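You operate a simulated robot arm through the tools that you are given. There is no shell and no other tool. Be economical: measure what you need, move in short steps, check, and stop when the job is done.

The job below is to be done with a simulated robot arm. You get a single attempt, and the scene is never put back.

Task
Rinse the suds off the side plate and the wooden paddle.
Fine: both go back on the drainer; turn the tap off.

The check looks at the end state, three seconds after you hand in, the way a careful person would. Anything else that was tipped, shoved, dropped, spilled or broken makes it a failure.

Robot
A 7-joint arm with a two-finger parallel gripper, fixed in place. Base frame: the origin is at the foot of the arm, x ahead of it, y to its left, z up. Units: cm, rad, N and s.
With the tool pointing down near the work surface it reaches from about 46 to 92 cm from the base axis. Its first joint turns from -2.007 to 2.007 rad. Payload 3.91 kg.
Tool frame: the origin (TCP) lies between the finger pads and is the grasp point; the fingertips stand 3 cm ahead of it; z points along the fingers, y is the line along which they close. Largest opening 11 cm; finger width 2, thickness 1; the body of the gripper, 4.8 by 11.2 cm, starts 5.5 cm behind the TCP.
Orientation is that of the tool frame in the base frame, as a unit quaternion [x, y, z, w]. With the fingers straight down and closing along the base's y, the tool's x points along the base's -x, its y along +y and its z along -z.

Tools
- The arm moves only by the tool drive_tool. Its arguments are lists of equal length, an entry for each row: "linear": the shift along the base's x, y, z in units of 100 mm (1.0 is 100 mm), a list of three; "dr": the turn, a rotation vector about the base's x, y, z in units of 180 degrees (1.0 is 180 degrees), a list of three. In form: {"linear": [[tx, ty, tz], ...], "dr": [[ax, ay, az], ...]}. A call has 1 to 20 rows; each row is the pose to reach, as a shift and turn from the pose commanded when the call began. "jaw" is the gripper command, from -1 (shut) to 1 (fully open), values between in proportion, set as the call begins (left out, the last holds). A call with a number of a shift or a turn outside -1 to 1 is refused whole. Each row takes 0.2 s and may step no farther than 5 cm and 0.15 rad from the row before; otherwise, or with a gripper value out of range, the whole call is refused. A pose out of reach is approached as far as the arm can. The call stops where the force on the tool passes 90 N (or 10 N more than at its start, if that is more) or the arm is blocked; 0.2 s more then pass. Each finger travels about 15.3 cm/s and halts on what it meets, pressing with about 36 N; the grip force reading is that of the motor and also rises with nothing between the fingers. The clock runs only during rows and for 0.2 s after the last one: add rows that repeat a pose to give the fingers time. The reply holds the time, the measured pose of the TCP, the force on the tool along the base axes, the opening and the grip force, in the units named above and with some noise, with the torque about the TCP (base axes, N m) and any sound that the robot's microphone picked up.
- Cameras (640 x 400 px; columns grow to the right, rows downward): "scene" is fixed at [22.8, 51.22, 144.2]; the picture's right is [-0.87, -0.49, 0.00], its down [-0.15, 0.26, -0.95] and it looks along [0.47, -0.83, -0.30] (base axes); focal length 344 px, centre (320, 200). "wrist" rides on the gripper at [7.2, 1.7, -10.3] in the tool frame; the picture's right is [-0.23, 0.97, 0.00], its down [-0.76, -0.18, -0.62] and it looks along [-0.61, -0.14, 0.78] (tool axes); focal length 222 px, centre (320, 200). There is no depth. A picture from a camera that has moved, and an enlarged one, comes with that camera's place and axes in the base frame and with its lens. The place of the scene camera against the robot may be out by one fixed shift of up to 2.5 cm in any direction.
- grab_frame(camera): a new picture of that camera. It takes no simulated time.
- slide_trunk(by): slides the trunk up (or, below 0, down) by that many cm; the arm rides with it, the base frame stays. It gives what a move gives, with no picture.
- inspect(camera, box): a new picture of the part [left, top, right, bottom] of that camera's present view, enlarged. It takes no simulated time.
- finish_job(): hands the job in; it is judged then, once.

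Work in short steps. Places have to be worked out from the pictures, the camera data and where the tool is seen: move nearer, look again, correct. Check each grasp and each placing, and mend what went wrong. You have 120 turns and 84 pictures in all, those below and enlarged ones among them. Open the gripper and draw the arm clear of the work before you hand the job in, unless the task says otherwise; then end with one line.

The tools are called as a command line: name --argument value ..., lists and objects as JSON in quotes. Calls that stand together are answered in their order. drive_tool: Moves the arm, as the interface text tells. Its arguments: {"type":"object","properties":{"linear":{"type":"array","items":{"type":"array","items":{"type":"number"}}},"dr":{"type":"array","items":{"type":"array","items":{"type":"number"}}},"jaw":{"type":"number"}},"required":["linear","dr"]} The other tools are called the same way: slide_trunk (by) slides the trunk up or down; grab_frame (camera) takes a picture; inspect (camera, box) takes an enlarged picture of a part of a camera's view; finish_job () hands the job in.

At the start:

```text
time: 0.0
tool_pos: [52.24, -18.92, 126.85]
tcp_rot: [0.0, 1.0, 0.0, 0.0]
wrist_force: [0.9, -1.0, 0.0]
torque: [0.02, 0.0, -0.01]
opening: 11.01
grip_force: 0.0
trunk travel left (down, up): [-80.0, 19.0]
```

scene: 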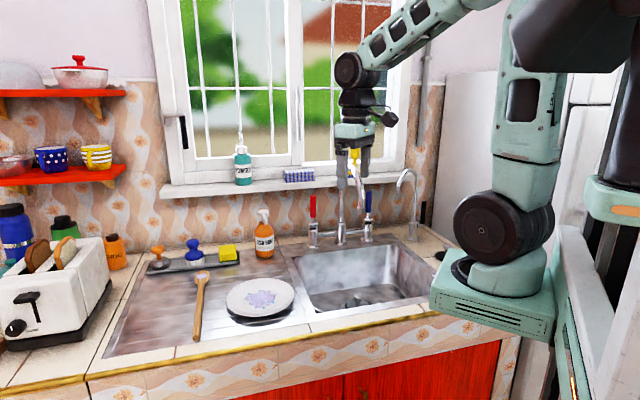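
wrist: 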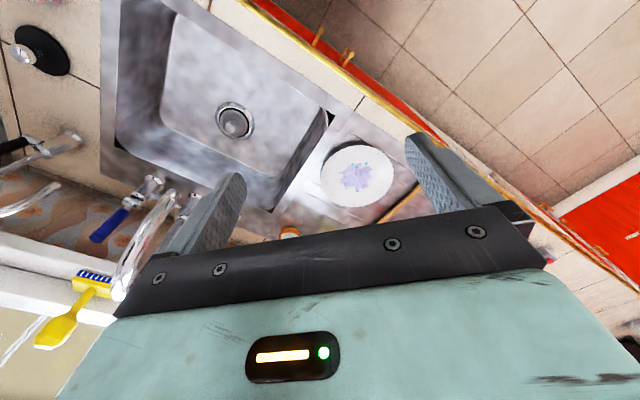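

I'll look closer at the sink area and the drainer first.

inspect --camera "scene" --box '[280, 150, 460, 320]'

inspect --camera "scene" --box '[100, 200, 320, 360]'

inspect --camera "wrist" --box '[0, 0, 460, 290]'

```text
2.35 times, centred on (370, 235) of scene
camera zoom: at [22.8, 51.22, 144.2], right [-0.87, -0.49, 0.0], down [-0.15, 0.26, -0.95], along [0.47, -0.83, -0.3], focal length 810 px, centre (202, 118)
```

zoom: 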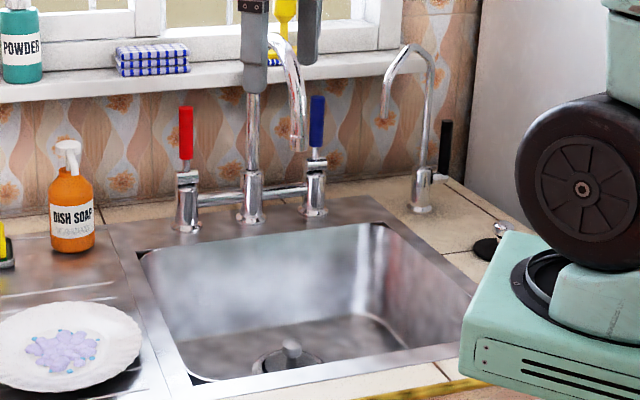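

```text
2.50 times, centred on (210, 280) of scene
camera zoom: at [22.8, 51.22, 144.2], right [-0.87, -0.49, 0.0], down [-0.15, 0.26, -0.95], along [0.47, -0.83, -0.3], focal length 860 px, centre (595, 0)
```

zoom: 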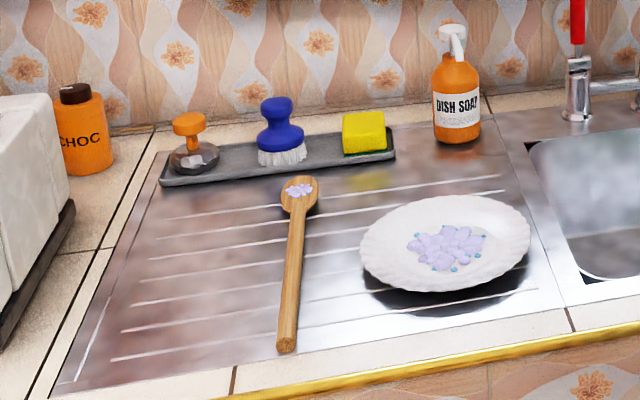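

```text
1.38 times, centred on (230, 145) of wrist
camera zoom: at [45.12, -17.14, 137.12], right [0.23, 0.97, 0.0], down [0.76, -0.18, 0.62], along [0.61, -0.14, -0.78], focal length 306 px, centre (444, 276)
```

zoom: 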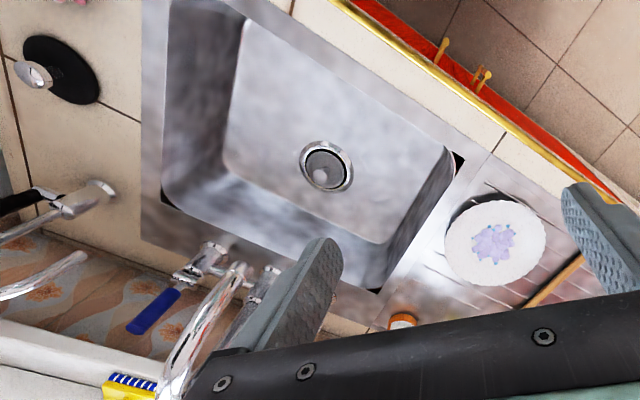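

The counter top seems to be at z≈85–86, the plate near (79,-15), and the paddle handle end near (82,6). I'll come down toward the plate for a closer look.

drive_tool --linear '[[0.2, 0.05, -0.3], [0.4, 0.1, -0.6], [0.6, 0.15, -0.95]]' --dr '[[0, 0, 0], [0, 0, 0], [0, 0, 0]]'

grab_frame --camera "wrist"

grab_frame --camera "scene"

```text
time: 0.8
tool_pos: [58.22, -17.3, 117.23]
tcp_rot: [0.0, 1.0, 0.0, 0.001]
wrist_force: [-0.1, 0.2, -1.0]
torque: [0.03, 0.0, 0.0]
opening: 10.99
grip_force: 0.1
trunk travel left (down, up): [-80.0, 19.0]
```

```text
78 pictures are left
camera wrist: at [51.24, -15.62, 127.52], right [0.23, 0.97, 0.0], down [0.76, -0.18, 0.62], along [0.61, -0.14, -0.78], focal length 222 px, centre (320, 200)
```

wrist: 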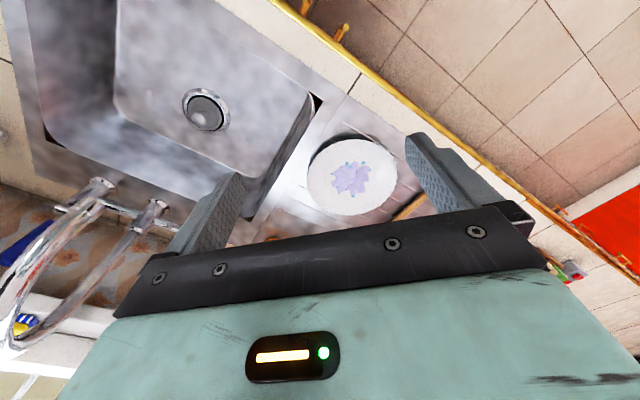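

```text
77 pictures are left
```

scene: 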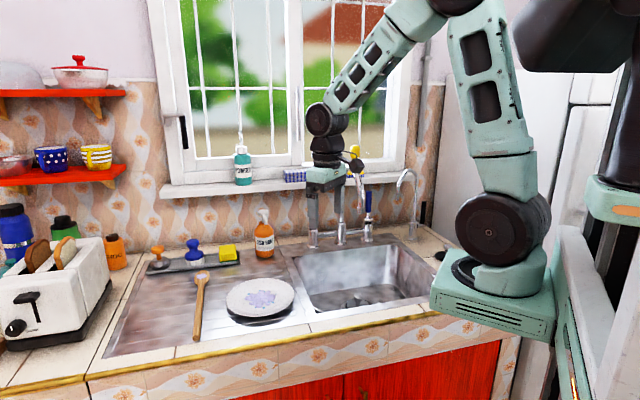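

I'll use the known fingertip positions to calibrate the scene camera's shift.

inspect --camera "scene" --box '[280, 140, 400, 260]'

```text
3.33 times, centred on (340, 200) of scene
camera zoom: at [22.8, 51.22, 144.2], right [-0.87, -0.49, 0.0], down [-0.15, 0.26, -0.95], along [0.47, -0.83, -0.3], focal length 1147 px, centre (253, 200)
```

zoom: 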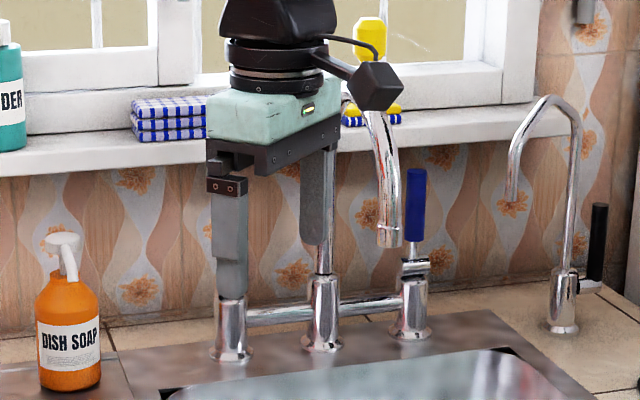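

inspect --camera "wrist" --box '[0, 100, 260, 380]'

inspect --camera "wrist" --box '[270, 80, 460, 240]'

```text
1.43 times, centred on (130, 240) of wrist
camera zoom: at [51.24, -15.62, 127.52], right [0.23, 0.97, 0.0], down [0.76, -0.18, 0.62], along [0.61, -0.14, -0.78], focal length 317 px, centre (591, 143)
```

zoom: 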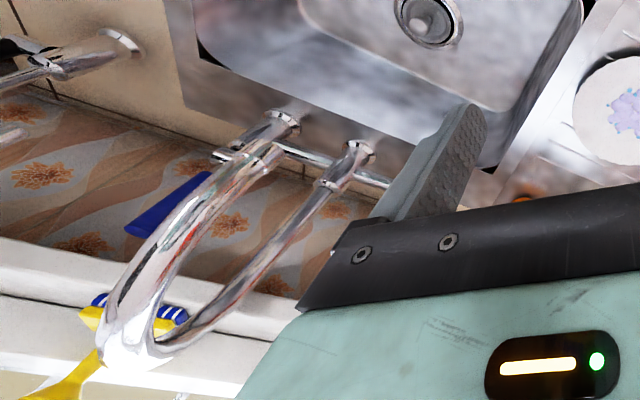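

```text
2.50 times, centred on (365, 160) of wrist
camera zoom: at [51.24, -15.62, 127.52], right [0.23, 0.97, 0.0], down [0.76, -0.18, 0.62], along [0.61, -0.14, -0.78], focal length 555 px, centre (208, 300)
```

zoom: 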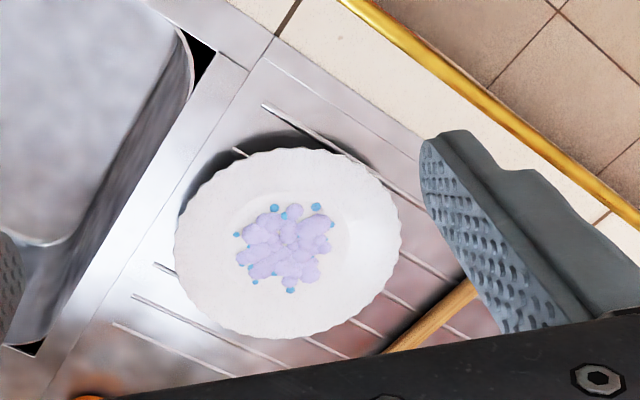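

inspect --camera "scene" --box '[350, 180, 390, 250]'

inspect --camera "wrist" --box '[40, 150, 160, 270]'

```text
5.71 times, centred on (370, 215) of scene
camera zoom: at [22.8, 51.22, 144.2], right [-0.87, -0.49, 0.0], down [-0.15, 0.26, -0.95], along [0.47, -0.83, -0.3], focal length 1967 px, centre (34, 114)
```

zoom: 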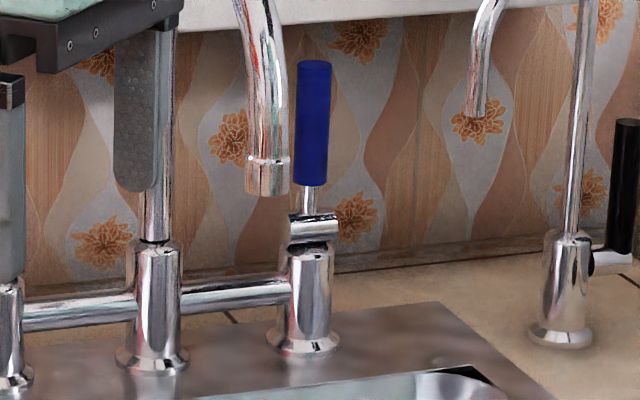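

```text
3.33 times, centred on (100, 210) of wrist
camera zoom: at [51.24, -15.62, 127.52], right [0.23, 0.97, 0.0], down [0.76, -0.18, 0.62], along [0.61, -0.14, -0.78], focal length 740 px, centre (1053, 167)
```

zoom: 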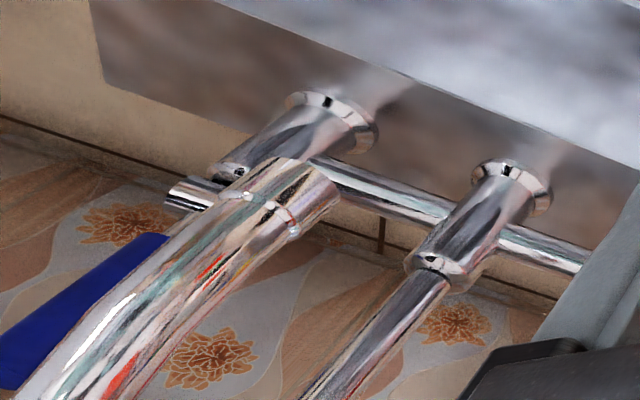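

The levers hinge about a wall-parallel pin, so they tip toward the room or the wall. The blue lever stands near (68.5,-69), z 97–107, and the spout tip is near (63,-48,106). I'll swing round to face the blue lever radially.

drive_tool --linear '[[-0.2, -0.25, -0.05], [-0.4, -0.5, -0.1], [-0.6, -0.75, -0.15], [-0.8, -1.0, -0.2]]' --dr '[[0, 0, -0.04], [0, 0, -0.08], [0, 0, -0.12], [0, 0, -0.16]]'

drive_tool --linear '[[-0.2, -0.33, -0.05], [-0.4, -0.65, -0.1], [-0.55, -1.0, -0.15]]' --dr '[[0, 0, -0.03], [0, 0, -0.06], [0, 0, -0.09]]'

```text
time: 1.8
tool_pos: [50.45, -27.47, 115.21]
tcp_rot: [0.249, 0.968, 0.0, 0.0]
wrist_force: [0.1, -0.1, 0.3]
torque: [-0.01, 0.01, -0.01]
opening: 10.98
grip_force: 0.1
trunk travel left (down, up): [-80.0, 19.0]
```

```text
time: 2.6
tool_pos: [44.76, -37.15, 113.79]
tcp_rot: [0.383, 0.924, 0.0, 0.0]
wrist_force: [-0.2, -0.3, 0.4]
torque: [0.0, -0.01, 0.04]
opening: 11.03
grip_force: 0.1
trunk travel left (down, up): [-80.0, 19.0]
```

Yaw is now -45°. Next I'll pitch the tool up 60° so it points outward and 30° down.

drive_tool --linear '[[0, -0.1, 0], [0, -0.2, 0], [0, -0.3, 0], [0, -0.4, 0], [0, -0.5, 0], [0, -0.6, 0], [0, -0.7, 0], [0, -0.75, 0]]' --dr '[[-0.0295, -0.0295, 0], [-0.059, -0.059, 0], [-0.0885, -0.0885, 0], [-0.118, -0.118, 0], [-0.1475, -0.1475, 0], [-0.177, -0.177, 0], [-0.2065, -0.2065, 0], [-0.236, -0.236, 0]]'

grab_frame --camera "wrist"

grab_frame --camera "scene"

```text
time: 4.4
tool_pos: [47.23, -49.69, 114.57]
tcp_rot: [0.331, 0.8, -0.191, 0.463]
wrist_force: [0.3, 0.5, 0.6]
torque: [0.0, 0.01, -0.05]
opening: 10.99
grip_force: 0.2
out of reach, approached as far as the arm can: row 4, 5, 6, 7, 8
trunk travel left (down, up): [-80.0, 19.0]
```

```text
71 pictures are left
camera wrist: at [39.62, -39.57, 113.46], right [0.77, 0.61, 0.2], down [-0.24, -0.01, 0.97], along [0.59, -0.79, 0.14], focal length 222 px, centre (320, 200)
```

wrist: 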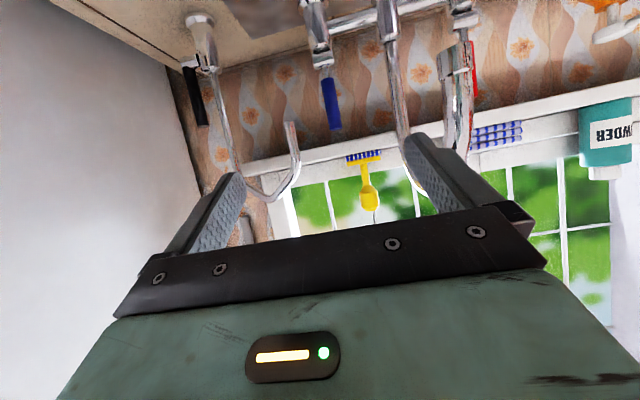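

```text
70 pictures are left
```

scene: 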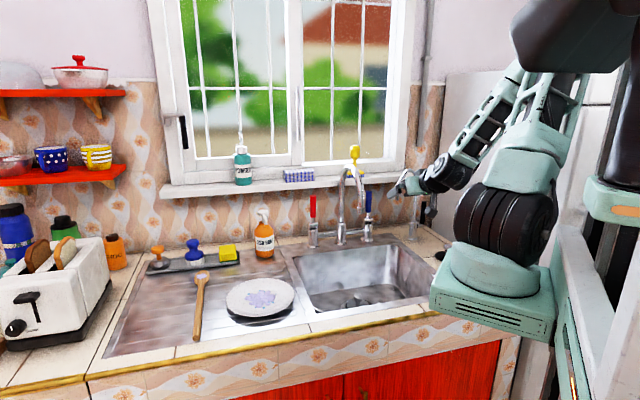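

The blue lever is confirmed at about (68.4,-69.5), z 98–107. The filter tap's spout tip is at (55,-63.5,107.5), so I'll go in low along the wall normal (azimuth -53°), nearly level, with the jaws half open.

drive_tool --linear '[[0.12, 0.04, -0.25], [0.25, 0.09, -0.5], [0.37, 0.13, -0.75], [0.5, 0.18, -1.0]]' --dr '[[-0.022, -0.017, -0.011], [-0.044, -0.034, -0.022], [-0.067, -0.05, -0.034], [-0.089, -0.067, -0.045]]' --jaw 0.0

```text
time: 5.4
tool_pos: [52.32, -47.89, 104.68]
tcp_rot: [0.337, 0.687, -0.297, 0.571]
wrist_force: [-0.1, -0.2, 0.6]
torque: [0.04, 0.0, 0.05]
opening: 5.51
grip_force: 0.2
out of reach, approached as far as the arm can: row 1, 2
trunk travel left (down, up): [-80.0, 19.0]
```

Well aligned, lateral offset about 0. I'll advance 12 cm along the wall normal and drop 3.

drive_tool --linear '[[0.18, -0.24, -0.3], [0.36, -0.48, -0.3], [0.54, -0.72, -0.3], [0.72, -0.96, -0.3]]' --dr '[[0, 0, 0], [0, 0, 0], [0, 0, 0], [0, 0, 0]]'

grab_frame --camera "wrist"

inspect --camera "scene" --box '[300, 150, 460, 270]'

```text
time: 6.4
tool_pos: [59.39, -57.51, 101.63]
tcp_rot: [0.337, 0.688, -0.296, 0.57]
wrist_force: [0.0, 0.7, -0.3]
torque: [0.02, -0.01, -0.02]
opening: 5.49
grip_force: 0.2
trunk travel left (down, up): [-80.0, 19.0]
```

```text
69 pictures are left
camera wrist: at [53.95, -47.48, 96.22], right [0.81, 0.55, 0.2], down [-0.41, 0.29, 0.86], along [0.42, -0.78, 0.47], focal length 222 px, centre (320, 200)
```

wrist: 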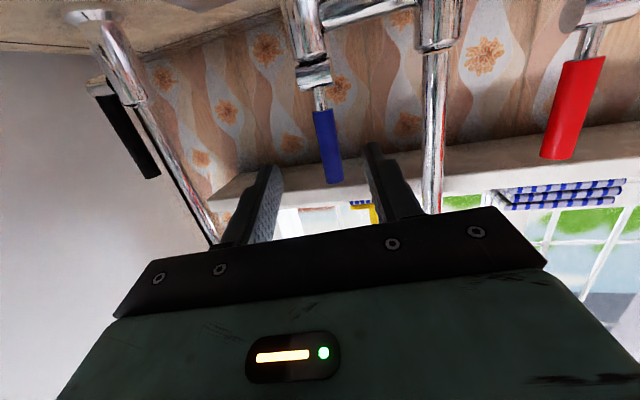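

```text
3.33 times, centred on (380, 210) of scene
camera zoom: at [22.8, 51.22, 144.2], right [-0.87, -0.49, 0.0], down [-0.15, 0.26, -0.95], along [0.47, -0.83, -0.3], focal length 1147 px, centre (120, 167)
```

zoom: 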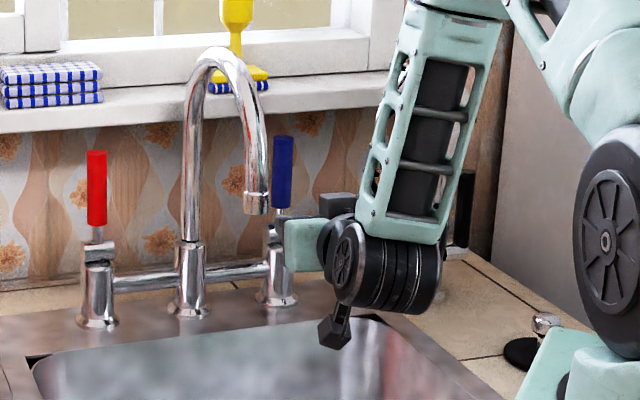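

Aligned with the lever. I'll advance 9 cm, then check forces.

drive_tool --linear '[[0.18, -0.24, -0.03], [0.36, -0.48, -0.06], [0.54, -0.72, -0.08]]' --dr '[[0, 0, 0], [0, 0, 0], [0, 0, 0]]'

grab_frame --camera "wrist"

inspect --camera "scene" --box '[300, 150, 460, 270]'

```text
time: 7.2
tool_pos: [64.63, -64.85, 100.77]
tcp_rot: [0.338, 0.688, -0.298, 0.569]
wrist_force: [0.4, -0.3, 0.1]
torque: [-0.02, 0.01, 0.02]
opening: 5.48
grip_force: 0.0
trunk travel left (down, up): [-80.0, 19.0]
```

```text
67 pictures are left
camera wrist: at [59.19, -54.78, 95.3], right [0.81, 0.55, 0.2], down [-0.41, 0.29, 0.86], along [0.42, -0.78, 0.47], focal length 222 px, centre (320, 200)
```

wrist: 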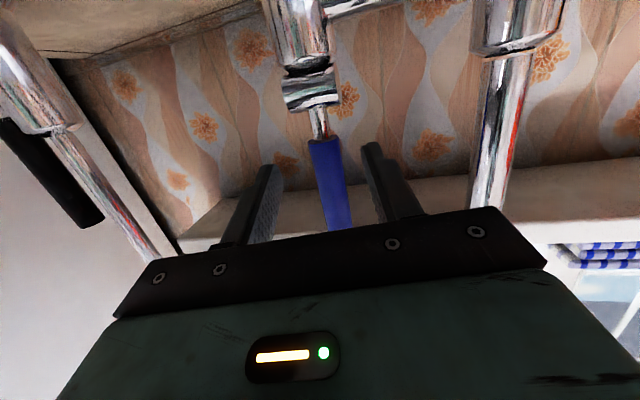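

```text
3.33 times, centred on (380, 210) of scene
camera zoom: at [22.8, 51.22, 144.2], right [-0.87, -0.49, 0.0], down [-0.15, 0.26, -0.95], along [0.47, -0.83, -0.3], focal length 1147 px, centre (120, 167)
```

zoom: 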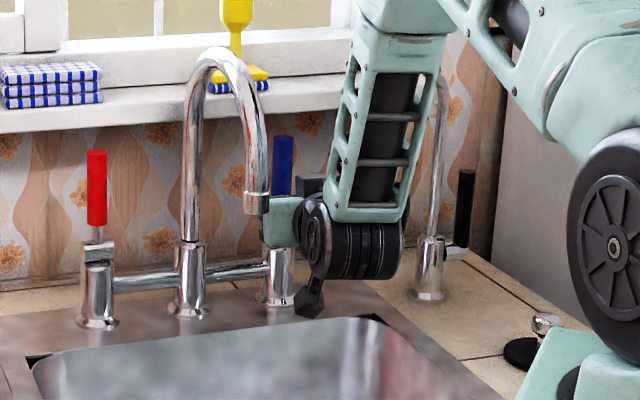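

Still free, and the lever is centred between the fingers. I'll advance the last ~6 cm, then close.

drive_tool --linear '[[0.18, -0.24, 0], [0.35, -0.47, 0]]' --dr '[[0, 0, 0], [0, 0, 0]]'

drive_tool --linear '[[0, 0, 0], [0, 0, 0], [0, 0, 0]]' --dr '[[0, 0, 0], [0, 0, 0], [0, 0, 0]]' --jaw -0.8

grab_frame --camera "wrist"

```text
time: 7.8
tool_pos: [68.09, -69.59, 100.71]
tcp_rot: [0.338, 0.688, -0.297, 0.57]
wrist_force: [0.1, 0.3, 0.8]
torque: [0.04, 0.04, -0.02]
opening: 5.52
grip_force: 0.0
trunk travel left (down, up): [-80.0, 19.0]
```

```text
time: 8.6
tool_pos: [68.41, -69.58, 100.75]
tcp_rot: [0.337, 0.687, -0.296, 0.571]
wrist_force: [11.6, 1.5, -1.5]
torque: [0.49, -0.97, -0.17]
opening: 2.29
grip_force: 45.1
trunk travel left (down, up): [-80.0, 19.0]
```

```text
65 pictures are left
camera wrist: at [62.95, -59.31, 95.3], right [0.81, 0.55, 0.2], down [-0.42, 0.29, 0.86], along [0.42, -0.78, 0.47], focal length 222 px, centre (320, 200)
```

wrist: 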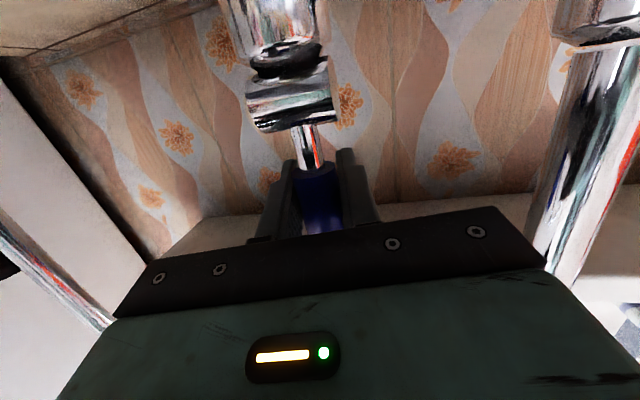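

The lever is gripped (opening 2.3). I'll pull gently along an arc toward the room.

drive_tool --linear '[[-0.06, 0.08, -0.01], [-0.12, 0.16, -0.03]]' --dr '[[0, 0, 0], [0, 0, 0]]'

inspect --camera "scene" --box '[290, 150, 450, 320]'

```text
time: 9.2
tool_pos: [66.95, -67.89, 100.45]
tcp_rot: [0.337, 0.688, -0.297, 0.57]
wrist_force: [10.8, -1.6, 4.9]
torque: [0.14, -0.79, 0.26]
opening: 2.4
grip_force: 45.0
trunk travel left (down, up): [-80.0, 19.0]
```

```text
2.35 times, centred on (370, 235) of scene
camera zoom: at [22.8, 51.22, 144.2], right [-0.87, -0.49, 0.0], down [-0.15, 0.26, -0.95], along [0.47, -0.83, -0.3], focal length 810 px, centre (202, 118)
```

zoom: 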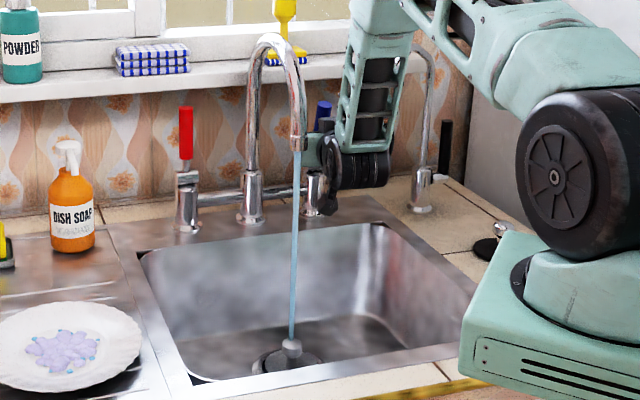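

Water is running onto the drain. I'll release the lever and back straight out.

drive_tool --linear '[[0, 0, 0], [0, 0, 0], [-0.24, 0.32, 0], [-0.48, 0.64, 0], [-0.72, 0.96, 0]]' --dr '[[0, 0, 0], [0, 0, 0], [0, 0, 0], [0, 0, 0], [0, 0, 0]]' --jaw 0.0

inspect --camera "scene" --box '[290, 150, 450, 320]'

```text
time: 10.4
tool_pos: [59.77, -58.1, 100.35]
tcp_rot: [0.338, 0.688, -0.297, 0.57]
wrist_force: [-0.2, -0.1, 0.6]
torque: [-0.01, 0.01, 0.03]
opening: 5.51
grip_force: 0.1
trunk travel left (down, up): [-80.0, 19.0]
```

```text
2.35 times, centred on (370, 235) of scene
camera zoom: at [22.8, 51.22, 144.2], right [-0.87, -0.49, 0.0], down [-0.15, 0.26, -0.95], along [0.47, -0.83, -0.3], focal length 810 px, centre (202, 118)
```

zoom: 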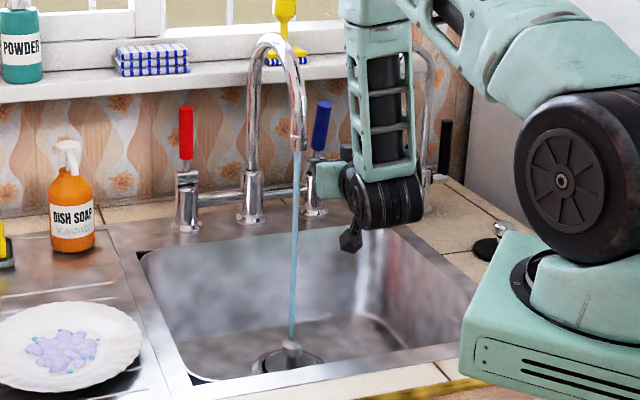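

Tap is on and stays on. I'll retreat, then roll the tool 90° so the jaws close vertically for the plate rim.

drive_tool --linear '[[-0.25, 0.33, 0.1], [-0.5, 0.66, 0.2], [-0.75, 1.0, 0.3], [-0.75, 1.0, 0.3], [-0.75, 1.0, 0.3], [-0.75, 1.0, 0.3], [-0.75, 1.0, 0.3], [-0.75, 1.0, 0.3], [-0.75, 1.0, 0.3], [-0.75, 1.0, 0.3], [-0.75, 1.0, 0.3], [-0.75, 1.0, 0.3], [-0.75, 1.0, 0.3], [-0.75, 1.0, 0.3]]' --dr '[[0, 0, 0], [0, 0, 0], [0, 0, 0], [0.0265, -0.0361, -0.0078], [0.0531, -0.0722, -0.0155], [0.0796, -0.1083, -0.0233], [0.1062, -0.1444, -0.0311], [0.1327, -0.1805, -0.0389], [0.1593, -0.2165, -0.0466], [0.1858, -0.2526, -0.0544], [0.2124, -0.2887, -0.0622], [0.2389, -0.3248, -0.07], [0.2655, -0.3609, -0.0777], [0.292, -0.397, -0.0855]]'

```text
time: 13.4
tool_pos: [52.26, -48.22, 103.42]
tcp_rot: [0.724, 0.248, 0.195, 0.614]
wrist_force: [-0.1, 0.4, -1.1]
torque: [0.03, 0.04, 0.01]
opening: 5.5
grip_force: 0.1
trunk travel left (down, up): [-80.0, 19.0]
```

drive_tool --linear '[[0.05, 0.33, 0], [0.1, 0.66, 0], [0.15, 1.0, 0]]' --dr '[[0, 0, 0.0437], [0, 0, 0.0873], [0, 0, 0.131]]'

drive_tool --linear '[[0.08, 0.33, 0], [0.15, 0.66, 0], [0.2, 1.0, 0]]' --dr '[[0.016, 0.027, 0], [0.031, 0.055, 0], [0.047, 0.082, 0]]'

drive_tool --linear '[[0.08, 0.33, 0], [0.15, 0.66, -0.1], [0.2, 1.0, -0.2]]' --dr '[[0, 0, 0], [0, 0, 0], [0, 0, 0]]'

drive_tool --linear '[[0.08, 0.33, 0], [0.15, 0.66, -0.1], [0.2, 1.0, -0.2]]' --dr '[[0, 0, 0], [0, 0, 0], [0, 0, 0]]'

grab_frame --camera "wrist"

grab_frame --camera "scene"

```text
time: 14.2
tool_pos: [54.75, -39.18, 102.46]
tcp_rot: [0.657, 0.391, 0.317, 0.561]
wrist_force: [-1.2, 0.1, -0.4]
torque: [0.03, 0.02, 0.02]
opening: 5.49
grip_force: 0.0
out of reach, approached as far as the arm can: row 2, 3
trunk travel left (down, up): [-80.0, 19.0]
```

```text
time: 15.0
tool_pos: [60.68, -31.01, 99.92]
tcp_rot: [0.734, 0.434, 0.256, 0.456]
wrist_force: [-0.1, -1.8, 0.4]
torque: [0.03, -0.04, 0.05]
opening: 5.5
grip_force: 0.1
out of reach, approached as far as the arm can: row 1, 2, 3
trunk travel left (down, up): [-80.0, 19.0]
```

```text
time: 15.8
tool_pos: [62.79, -21.16, 98.04]
tcp_rot: [0.733, 0.435, 0.256, 0.456]
wrist_force: [-0.5, 0.6, -0.1]
torque: [0.02, 0.03, 0.03]
opening: 5.5
grip_force: 0.1
out of reach, approached as far as the arm can: row 1
trunk travel left (down, up): [-80.0, 19.0]
```

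```text
time: 16.6
tool_pos: [64.81, -10.99, 96.02]
tcp_rot: [0.733, 0.435, 0.257, 0.456]
wrist_force: [0.3, -0.6, 0.7]
torque: [-0.03, -0.02, -0.01]
opening: 5.49
grip_force: 0.0
trunk travel left (down, up): [-80.0, 19.0]
```

```text
62 pictures are left
camera wrist: at [61.07, -0.42, 102.08], right [0.28, -0.4, 0.87], down [-0.93, -0.35, 0.14], along [0.25, -0.85, -0.47], focal length 222 px, centre (320, 200)
```

wrist: 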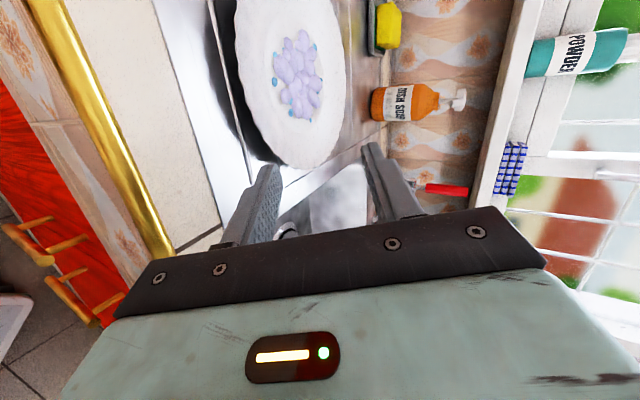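

```text
61 pictures are left
```

scene: 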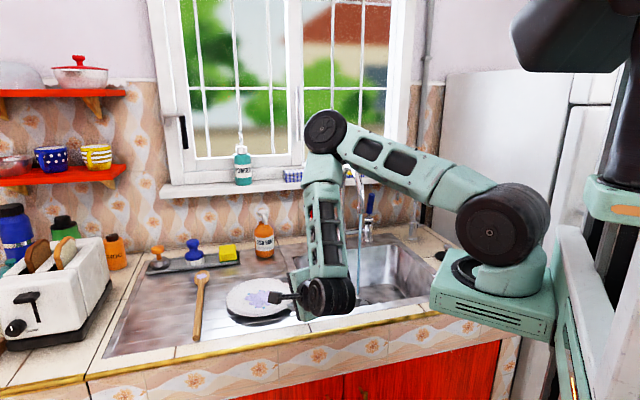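

The plate centre is about (77.6,-14.6), with the rim near z≈89. I'll line up on it along the tool azimuth, narrow the jaws to ~2.8 cm and go down partway outside the rim.

drive_tool --linear '[[0.0, 0.18, -0.1], [0.03, 0.37, -0.28], [0.03, 0.37, -0.45]]' --dr '[[0, 0, 0], [0, 0, 0], [0, 0, 0]]' --jaw -0.49

grab_frame --camera "wrist"

inspect --camera "scene" --box '[210, 240, 370, 340]'

```text
time: 17.4
tool_pos: [65.09, -7.37, 91.58]
tcp_rot: [0.733, 0.435, 0.256, 0.457]
wrist_force: [-0.8, -0.8, 0.3]
torque: [0.0, 0.01, -0.01]
opening: 2.79
grip_force: 0.1
trunk travel left (down, up): [-80.0, 19.0]
```

```text
60 pictures are left
camera wrist: at [61.57, 3.29, 97.57], right [0.28, -0.4, 0.87], down [-0.93, -0.35, 0.14], along [0.25, -0.85, -0.47], focal length 222 px, centre (320, 200)
```

wrist: 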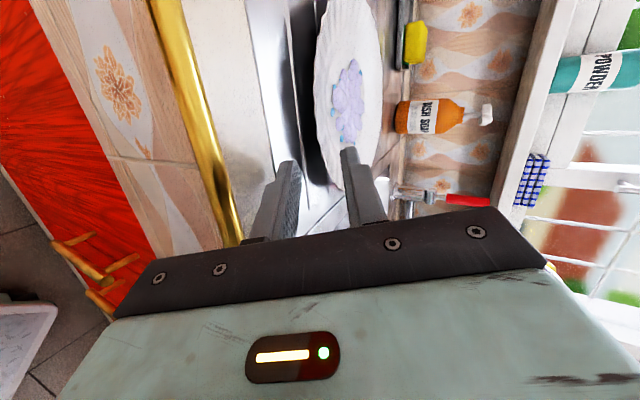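

```text
4.00 times, centred on (290, 290) of scene
camera zoom: at [22.8, 51.22, 144.2], right [-0.87, -0.49, 0.0], down [-0.15, 0.26, -0.95], along [0.47, -0.83, -0.3], focal length 1377 px, centre (440, -160)
```

zoom: 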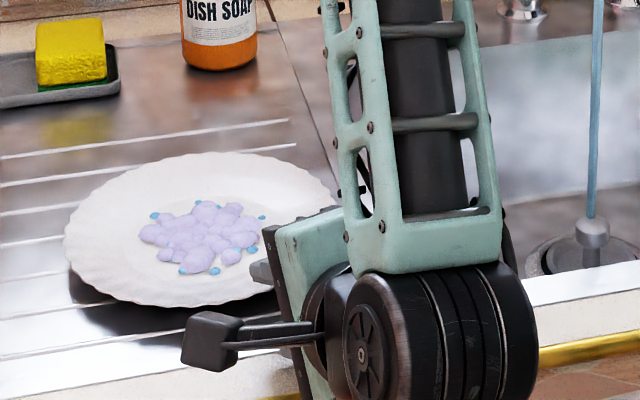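

inspect --camera "wrist" --box '[230, 60, 430, 260]'

```text
2.00 times, centred on (330, 160) of wrist
camera zoom: at [61.57, 3.29, 97.57], right [0.28, -0.4, 0.87], down [-0.93, -0.35, 0.14], along [0.25, -0.85, -0.47], focal length 444 px, centre (300, 280)
```

zoom: 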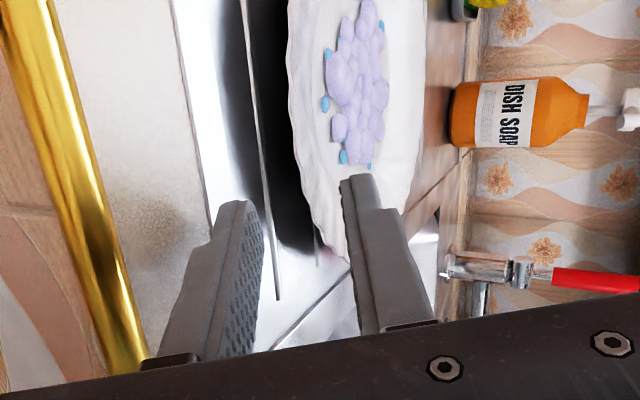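

The rim sits right on the finger midline at z≈89.25. I'll move in 3.4 cm and down 1.4, with the jaws at 2.4 cm.

drive_tool --linear '[[0.0, 0.0, -0.1], [0.15, -0.085, -0.138], [0.294, -0.17, -0.138]]' --dr '[[0, 0, 0], [0, 0, 0], [0, 0, 0]]' --jaw -0.56

inspect --camera "wrist" --box '[230, 60, 430, 260]'

```text
time: 18.2
tool_pos: [68.11, -8.91, 90.15]
tcp_rot: [0.732, 0.435, 0.257, 0.456]
wrist_force: [-13.6, 7.8, 15.9]
torque: [0.23, 0.16, 0.11]
opening: 2.06
grip_force: 0.1
trunk travel left (down, up): [-80.0, 19.0]
```

```text
2.00 times, centred on (330, 160) of wrist
camera zoom: at [64.46, 1.73, 96.19], right [0.28, -0.4, 0.87], down [-0.93, -0.35, 0.14], along [0.25, -0.85, -0.47], focal length 444 px, centre (300, 280)
```

zoom: 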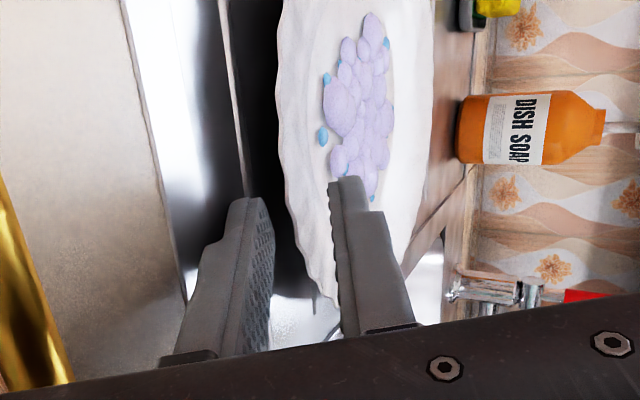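

The lower fingertip seems to press lightly on the drainer (upward force, jaw squeezed). I'll raise 0.5 cm and re-check.

drive_tool --linear '[[0, 0, 0.05], [0, 0, 0.05]]' --dr '[[0, 0, 0], [0, 0, 0]]'

inspect --camera "scene" --box '[210, 240, 370, 340]'

```text
time: 18.8
tool_pos: [68.29, -9.15, 90.57]
tcp_rot: [0.733, 0.435, 0.256, 0.456]
wrist_force: [0.3, 0.0, 0.3]
torque: [-0.02, 0.03, -0.01]
opening: 2.43
grip_force: 0.1
trunk travel left (down, up): [-80.0, 19.0]
```

```text
4.00 times, centred on (290, 290) of scene
camera zoom: at [22.8, 51.22, 144.2], right [-0.87, -0.49, 0.0], down [-0.15, 0.26, -0.95], along [0.47, -0.83, -0.3], focal length 1377 px, centre (440, -160)
```

zoom: 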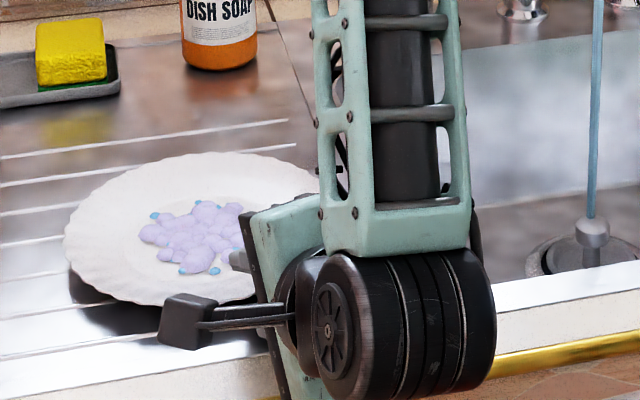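

Free and the plate hasn't moved. Closing on the rim.

drive_tool --linear '[[0, 0, 0], [0, 0, 0], [0, 0, 0]]' --dr '[[0, 0, 0], [0, 0, 0], [0, 0, 0]]' --jaw -1

inspect --camera "wrist" --box '[230, 60, 430, 260]'

```text
time: 19.6
tool_pos: [68.27, -8.97, 90.59]
tcp_rot: [0.732, 0.436, 0.257, 0.456]
wrist_force: [0.7, -0.2, -0.5]
torque: [0.01, -0.01, 0.0]
opening: 0.0
grip_force: 35.5
trunk travel left (down, up): [-80.0, 19.0]
```

```text
2.00 times, centred on (330, 160) of wrist
camera zoom: at [64.57, 1.65, 96.56], right [0.28, -0.4, 0.87], down [-0.93, -0.35, 0.14], along [0.25, -0.85, -0.47], focal length 444 px, centre (300, 280)
```

zoom: 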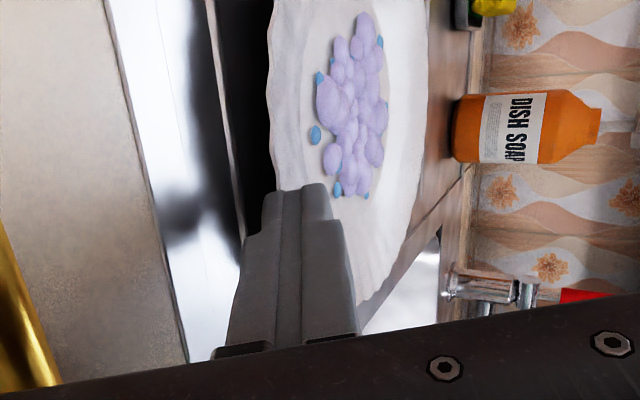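

The jaws closed on nothing, so the rim must be a little lower than I judged. I'll back off outside the rim and touch the drainer gently to get its exact height.

drive_tool --linear '[[-0.1, 0.06, 0.02], [-0.26, 0.15, 0.02], [-0.26, 0.15, -0.08], [-0.26, 0.15, -0.1]]' --dr '[[0, 0, 0], [0, 0, 0], [0, 0, 0], [0, 0, 0]]'

drive_tool --linear '[[0, 0, -0.02], [0, 0, -0.04]]' --dr '[[0, 0, 0], [0, 0, 0]]'

inspect --camera "wrist" --box '[230, 60, 430, 260]'

```text
time: 20.6
tool_pos: [65.61, -7.4, 89.59]
tcp_rot: [0.732, 0.435, 0.258, 0.456]
wrist_force: [0.1, -0.5, 0.6]
torque: [-0.02, -0.02, -0.01]
opening: 0.0
grip_force: 35.9
trunk travel left (down, up): [-80.0, 19.0]
```

```text
time: 21.2
tool_pos: [65.4, -7.46, 89.23]
tcp_rot: [0.732, 0.435, 0.257, 0.456]
wrist_force: [0.1, -0.1, -0.8]
torque: [0.01, 0.0, -0.01]
opening: 0.0
grip_force: 36.0
trunk travel left (down, up): [-80.0, 19.0]
```

```text
2.00 times, centred on (330, 160) of wrist
camera zoom: at [61.87, 3.13, 95.23], right [0.28, -0.4, 0.87], down [-0.93, -0.35, 0.14], along [0.25, -0.85, -0.47], focal length 444 px, centre (300, 280)
```

zoom: 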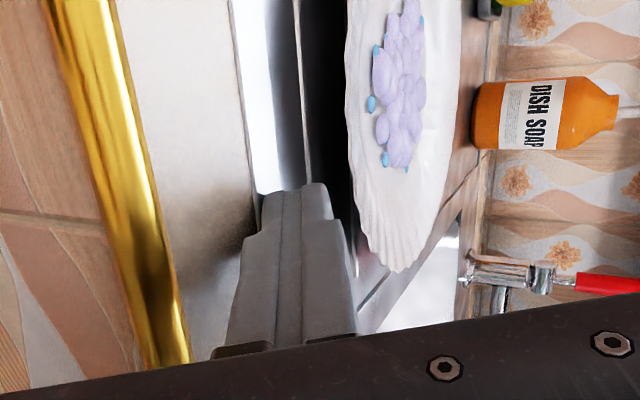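

No contact yet. I'll keep probing down in small steps.

drive_tool --linear '[[0, 0, -0.03], [0, 0, -0.06]]' --dr '[[0, 0, 0], [0, 0, 0]]'

drive_tool --linear '[[0, 0, -0.02], [0, 0, -0.04]]' --dr '[[0, 0, 0], [0, 0, 0]]'

```text
time: 21.8
tool_pos: [65.59, -7.29, 89.08]
tcp_rot: [0.73, 0.432, 0.26, 0.461]
wrist_force: [-12.5, 2.4, 49.7]
torque: [-0.23, -0.86, -0.08]
opening: 0.01
grip_force: 36.1
trunk travel left (down, up): [-80.0, 19.0]
```

```text
time: 22.5
tool_pos: [65.57, -7.42, 89.08]
tcp_rot: [0.727, 0.431, 0.263, 0.465]
wrist_force: [-35.5, 5.8, 48.6]
torque: [-0.19, -0.37, -0.1]
opening: 0.03
grip_force: 35.7
trunk travel left (down, up): [-80.0, 19.0]
stopped in row 2: the force on the tool passed its limit at 91 N (the readings are from after the stop); the commanded pose is now the measured one
```

The drainer surface is at z≈86.85, so the space under the rim is only ~1.4 cm. I'll set the lower finger just above the drainer with the jaws at 3 cm, slide it under the rim, and use it to lever the rim up before gripping.

drive_tool --linear '[[0, 0, 0.1], [0, 0, 0.2], [0, 0, 0.2]]' --dr '[[0, 0, 0], [0, 0, 0], [0, 0, 0]]' --jaw -0.45

drive_tool --linear '[[0, 0, -0.04], [0.1, -0.08, -0.04], [0.2, -0.16, -0.04], [0.27, -0.215, -0.04]]' --dr '[[0, 0, 0], [0, 0, 0], [0, 0, 0], [0, 0, 0]]'

inspect --camera "wrist" --box '[230, 60, 430, 260]'

```text
time: 23.3
tool_pos: [65.53, -7.46, 90.61]
tcp_rot: [0.729, 0.433, 0.261, 0.461]
wrist_force: [-0.5, 0.1, 0.3]
torque: [0.02, -0.01, 0.01]
opening: 3.01
grip_force: 0.1
trunk travel left (down, up): [-80.0, 19.0]
```

```text
time: 24.3
tool_pos: [68.42, -9.66, 90.46]
tcp_rot: [0.729, 0.432, 0.262, 0.463]
wrist_force: [-13.3, 8.1, 15.0]
torque: [0.29, 0.21, 0.13]
opening: 2.71
grip_force: 0.0
trunk travel left (down, up): [-80.0, 19.0]
```

```text
2.00 times, centred on (330, 160) of wrist
camera zoom: at [64.63, 0.95, 96.3], right [0.27, -0.39, 0.88], down [-0.93, -0.35, 0.13], along [0.26, -0.85, -0.46], focal length 444 px, centre (300, 280)
```

zoom: 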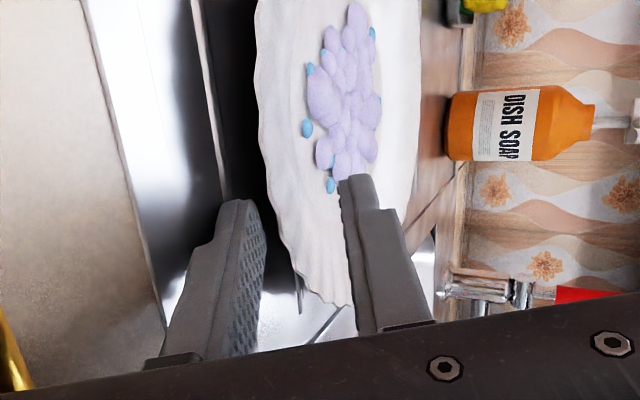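

inspect --camera "wrist" --box '[270, 130, 370, 220]'

inspect --camera "scene" --box '[220, 260, 320, 330]'

```text
4.44 times, centred on (320, 175) of wrist
camera zoom: at [64.63, 0.95, 96.3], right [0.27, -0.39, 0.88], down [-0.93, -0.35, 0.13], along [0.26, -0.85, -0.46], focal length 987 px, centre (320, 311)
```

zoom: 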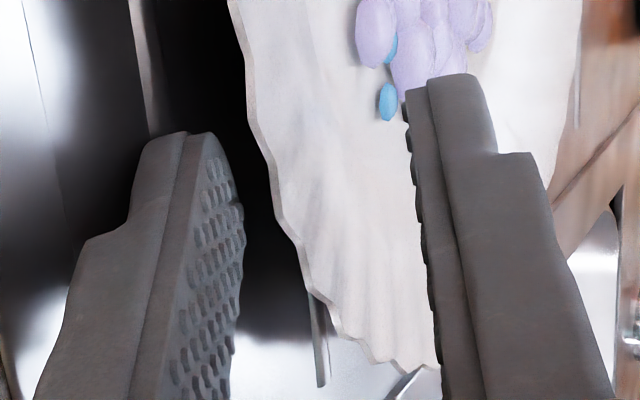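

```text
5.71 times, centred on (270, 295) of scene
camera zoom: at [22.8, 51.22, 144.2], right [-0.87, -0.49, 0.0], down [-0.15, 0.26, -0.95], along [0.47, -0.83, -0.3], focal length 1967 px, centre (606, -343)
```

zoom: 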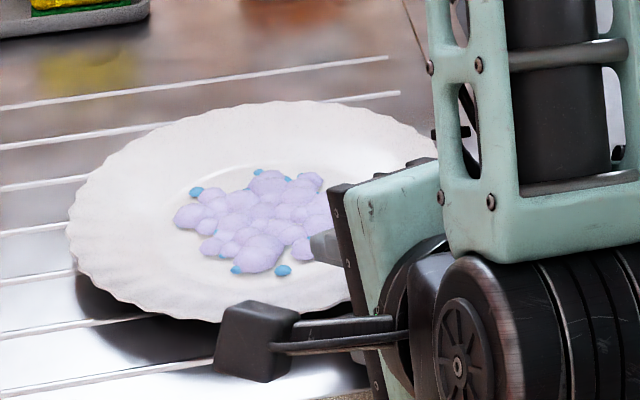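

The numbers put the rim near z≈88.8, overlapping the lower fingertip by only ~0.3 cm, and the finger was grazing the drainer. I'll raise 0.5, go 1.1 cm deeper, and close.

drive_tool --linear '[[0, 0, 0.05], [0.05, -0.03, 0.05], [0.1, -0.055, 0.05]]' --dr '[[0, 0, 0], [0, 0, 0], [0, 0, 0]]'

inspect --camera "wrist" --box '[250, 100, 390, 230]'

```text
time: 25.1
tool_pos: [69.53, -10.16, 90.84]
tcp_rot: [0.729, 0.432, 0.262, 0.462]
wrist_force: [-0.2, 1.1, -0.3]
torque: [0.02, 0.03, -0.02]
opening: 3.06
grip_force: 0.5
trunk travel left (down, up): [-80.0, 19.0]
```

```text
3.08 times, centred on (320, 165) of wrist
camera zoom: at [65.76, 0.36, 96.7], right [0.27, -0.39, 0.88], down [-0.93, -0.35, 0.13], along [0.26, -0.85, -0.46], focal length 684 px, centre (320, 308)
```

zoom: 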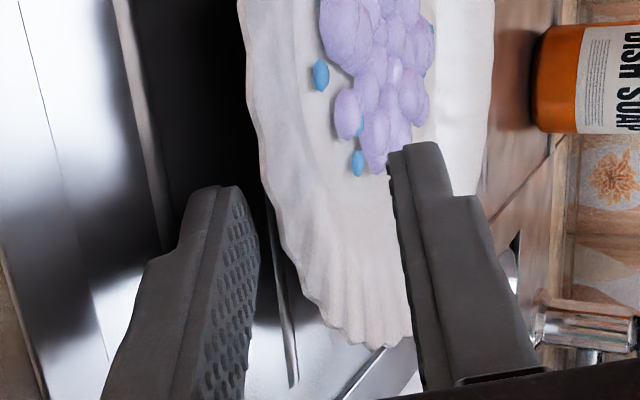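

Free of contact, and the finger looks to be under the rim. Closing.

drive_tool --linear '[[0, 0, 0], [0, 0, 0], [0, 0, 0]]' --dr '[[0, 0, 0], [0, 0, 0], [0, 0, 0]]' --jaw -1

inspect --camera "wrist" --box '[220, 60, 420, 260]'

```text
time: 25.9
tool_pos: [69.48, -10.26, 91.01]
tcp_rot: [0.729, 0.431, 0.261, 0.462]
wrist_force: [0.3, -0.6, -0.1]
torque: [-0.01, -0.19, -0.15]
opening: 0.45
grip_force: 35.9
trunk travel left (down, up): [-80.0, 19.0]
```

```text
2.00 times, centred on (320, 160) of wrist
camera zoom: at [65.74, 0.37, 96.73], right [0.27, -0.39, 0.88], down [-0.93, -0.35, 0.12], along [0.26, -0.85, -0.46], focal length 444 px, centre (320, 280)
```

zoom: 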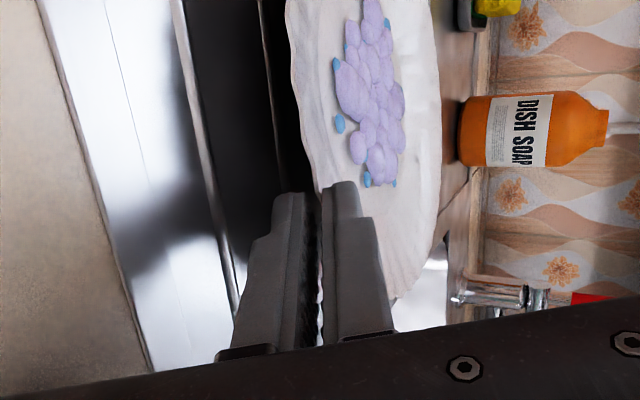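

Gripped: opening 0.45, with the rim well between the pads. I'll lift a little and check.

drive_tool --linear '[[0, 0, 0.1], [0, 0, 0.25], [0, 0, 0.5]]' --dr '[[0, 0, 0], [0, 0, 0], [0, 0, 0]]'

inspect --camera "scene" --box '[200, 200, 400, 340]'

grab_frame --camera "wrist"

```text
time: 26.7
tool_pos: [69.53, -10.21, 95.87]
tcp_rot: [0.728, 0.433, 0.261, 0.462]
wrist_force: [0.7, 0.0, -1.7]
torque: [0.11, 0.18, -0.02]
opening: 0.44
grip_force: 35.9
trunk travel left (down, up): [-80.0, 19.0]
```

```text
2.86 times, centred on (300, 270) of scene
camera zoom: at [22.8, 51.22, 144.2], right [-0.87, -0.49, 0.0], down [-0.15, 0.26, -0.95], along [0.47, -0.83, -0.3], focal length 983 px, centre (377, 0)
```

zoom: 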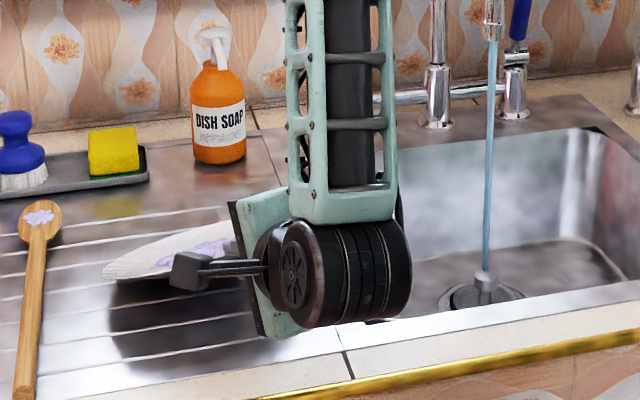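

```text
47 pictures are left
camera wrist: at [65.76, 0.44, 101.75], right [0.27, -0.39, 0.88], down [-0.93, -0.35, 0.13], along [0.26, -0.85, -0.46], focal length 222 px, centre (320, 200)
```

wrist: 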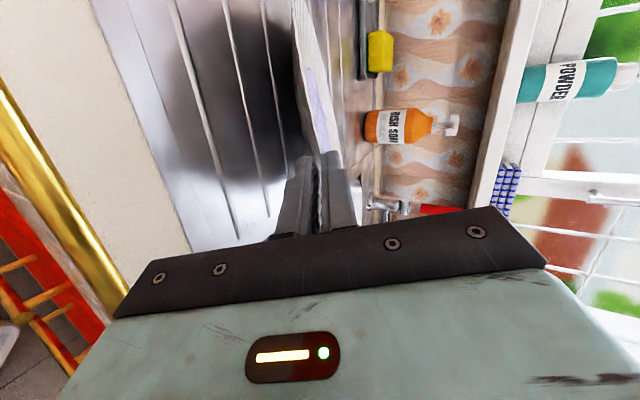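

The plate is lifted securely. I'll carry it over the sink toward the stream (~(62.2,-47.2)) and stop short to look.

drive_tool --linear '[[-0.12, -0.3, 0.05], [-0.25, -0.6, 0.1], [-0.38, -0.95, 0.15]]' --dr '[[0, 0, 0], [0, 0, 0], [0, 0, 0]]'

drive_tool --linear '[[-0.15, -0.3, 0], [-0.3, -0.6, 0], [-0.45, -0.95, 0]]' --dr '[[0, 0, 0], [0, 0, 0], [0, 0, 0]]'

inspect --camera "scene" --box '[250, 180, 450, 320]'

grab_frame --camera "wrist"

```text
time: 27.5
tool_pos: [65.88, -19.56, 97.5]
tcp_rot: [0.728, 0.433, 0.261, 0.463]
wrist_force: [0.6, 0.5, -3.2]
torque: [0.06, 0.16, -0.07]
opening: 0.47
grip_force: 36.4
trunk travel left (down, up): [-80.0, 19.0]
```

```text
time: 28.3
tool_pos: [61.08, -29.16, 97.59]
tcp_rot: [0.728, 0.433, 0.262, 0.463]
wrist_force: [-0.3, 1.0, -1.8]
torque: [0.05, 0.16, -0.12]
opening: 0.5
grip_force: 36.1
trunk travel left (down, up): [-80.0, 19.0]
```

```text
2.86 times, centred on (350, 250) of scene
camera zoom: at [22.8, 51.22, 144.2], right [-0.87, -0.49, 0.0], down [-0.15, 0.26, -0.95], along [0.47, -0.83, -0.3], focal length 983 px, centre (234, 57)
```

zoom: 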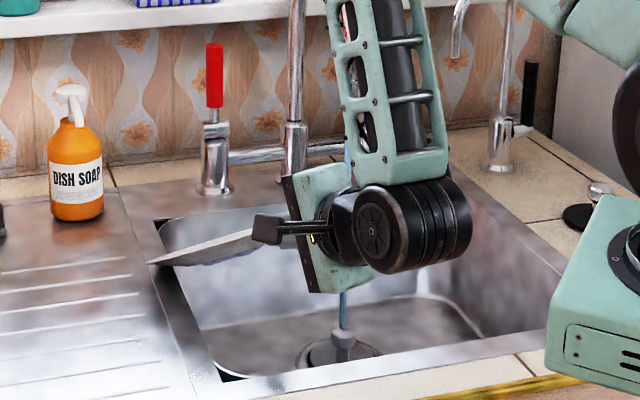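

```text
45 pictures are left
camera wrist: at [57.42, -18.67, 103.4], right [0.27, -0.39, 0.88], down [-0.93, -0.35, 0.13], along [0.26, -0.85, -0.46], focal length 222 px, centre (320, 200)
```

wrist: 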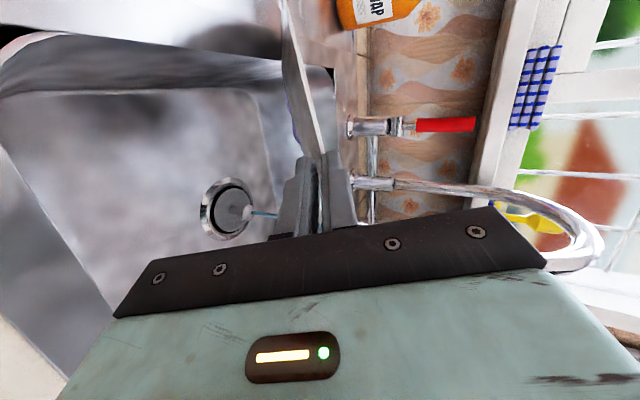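

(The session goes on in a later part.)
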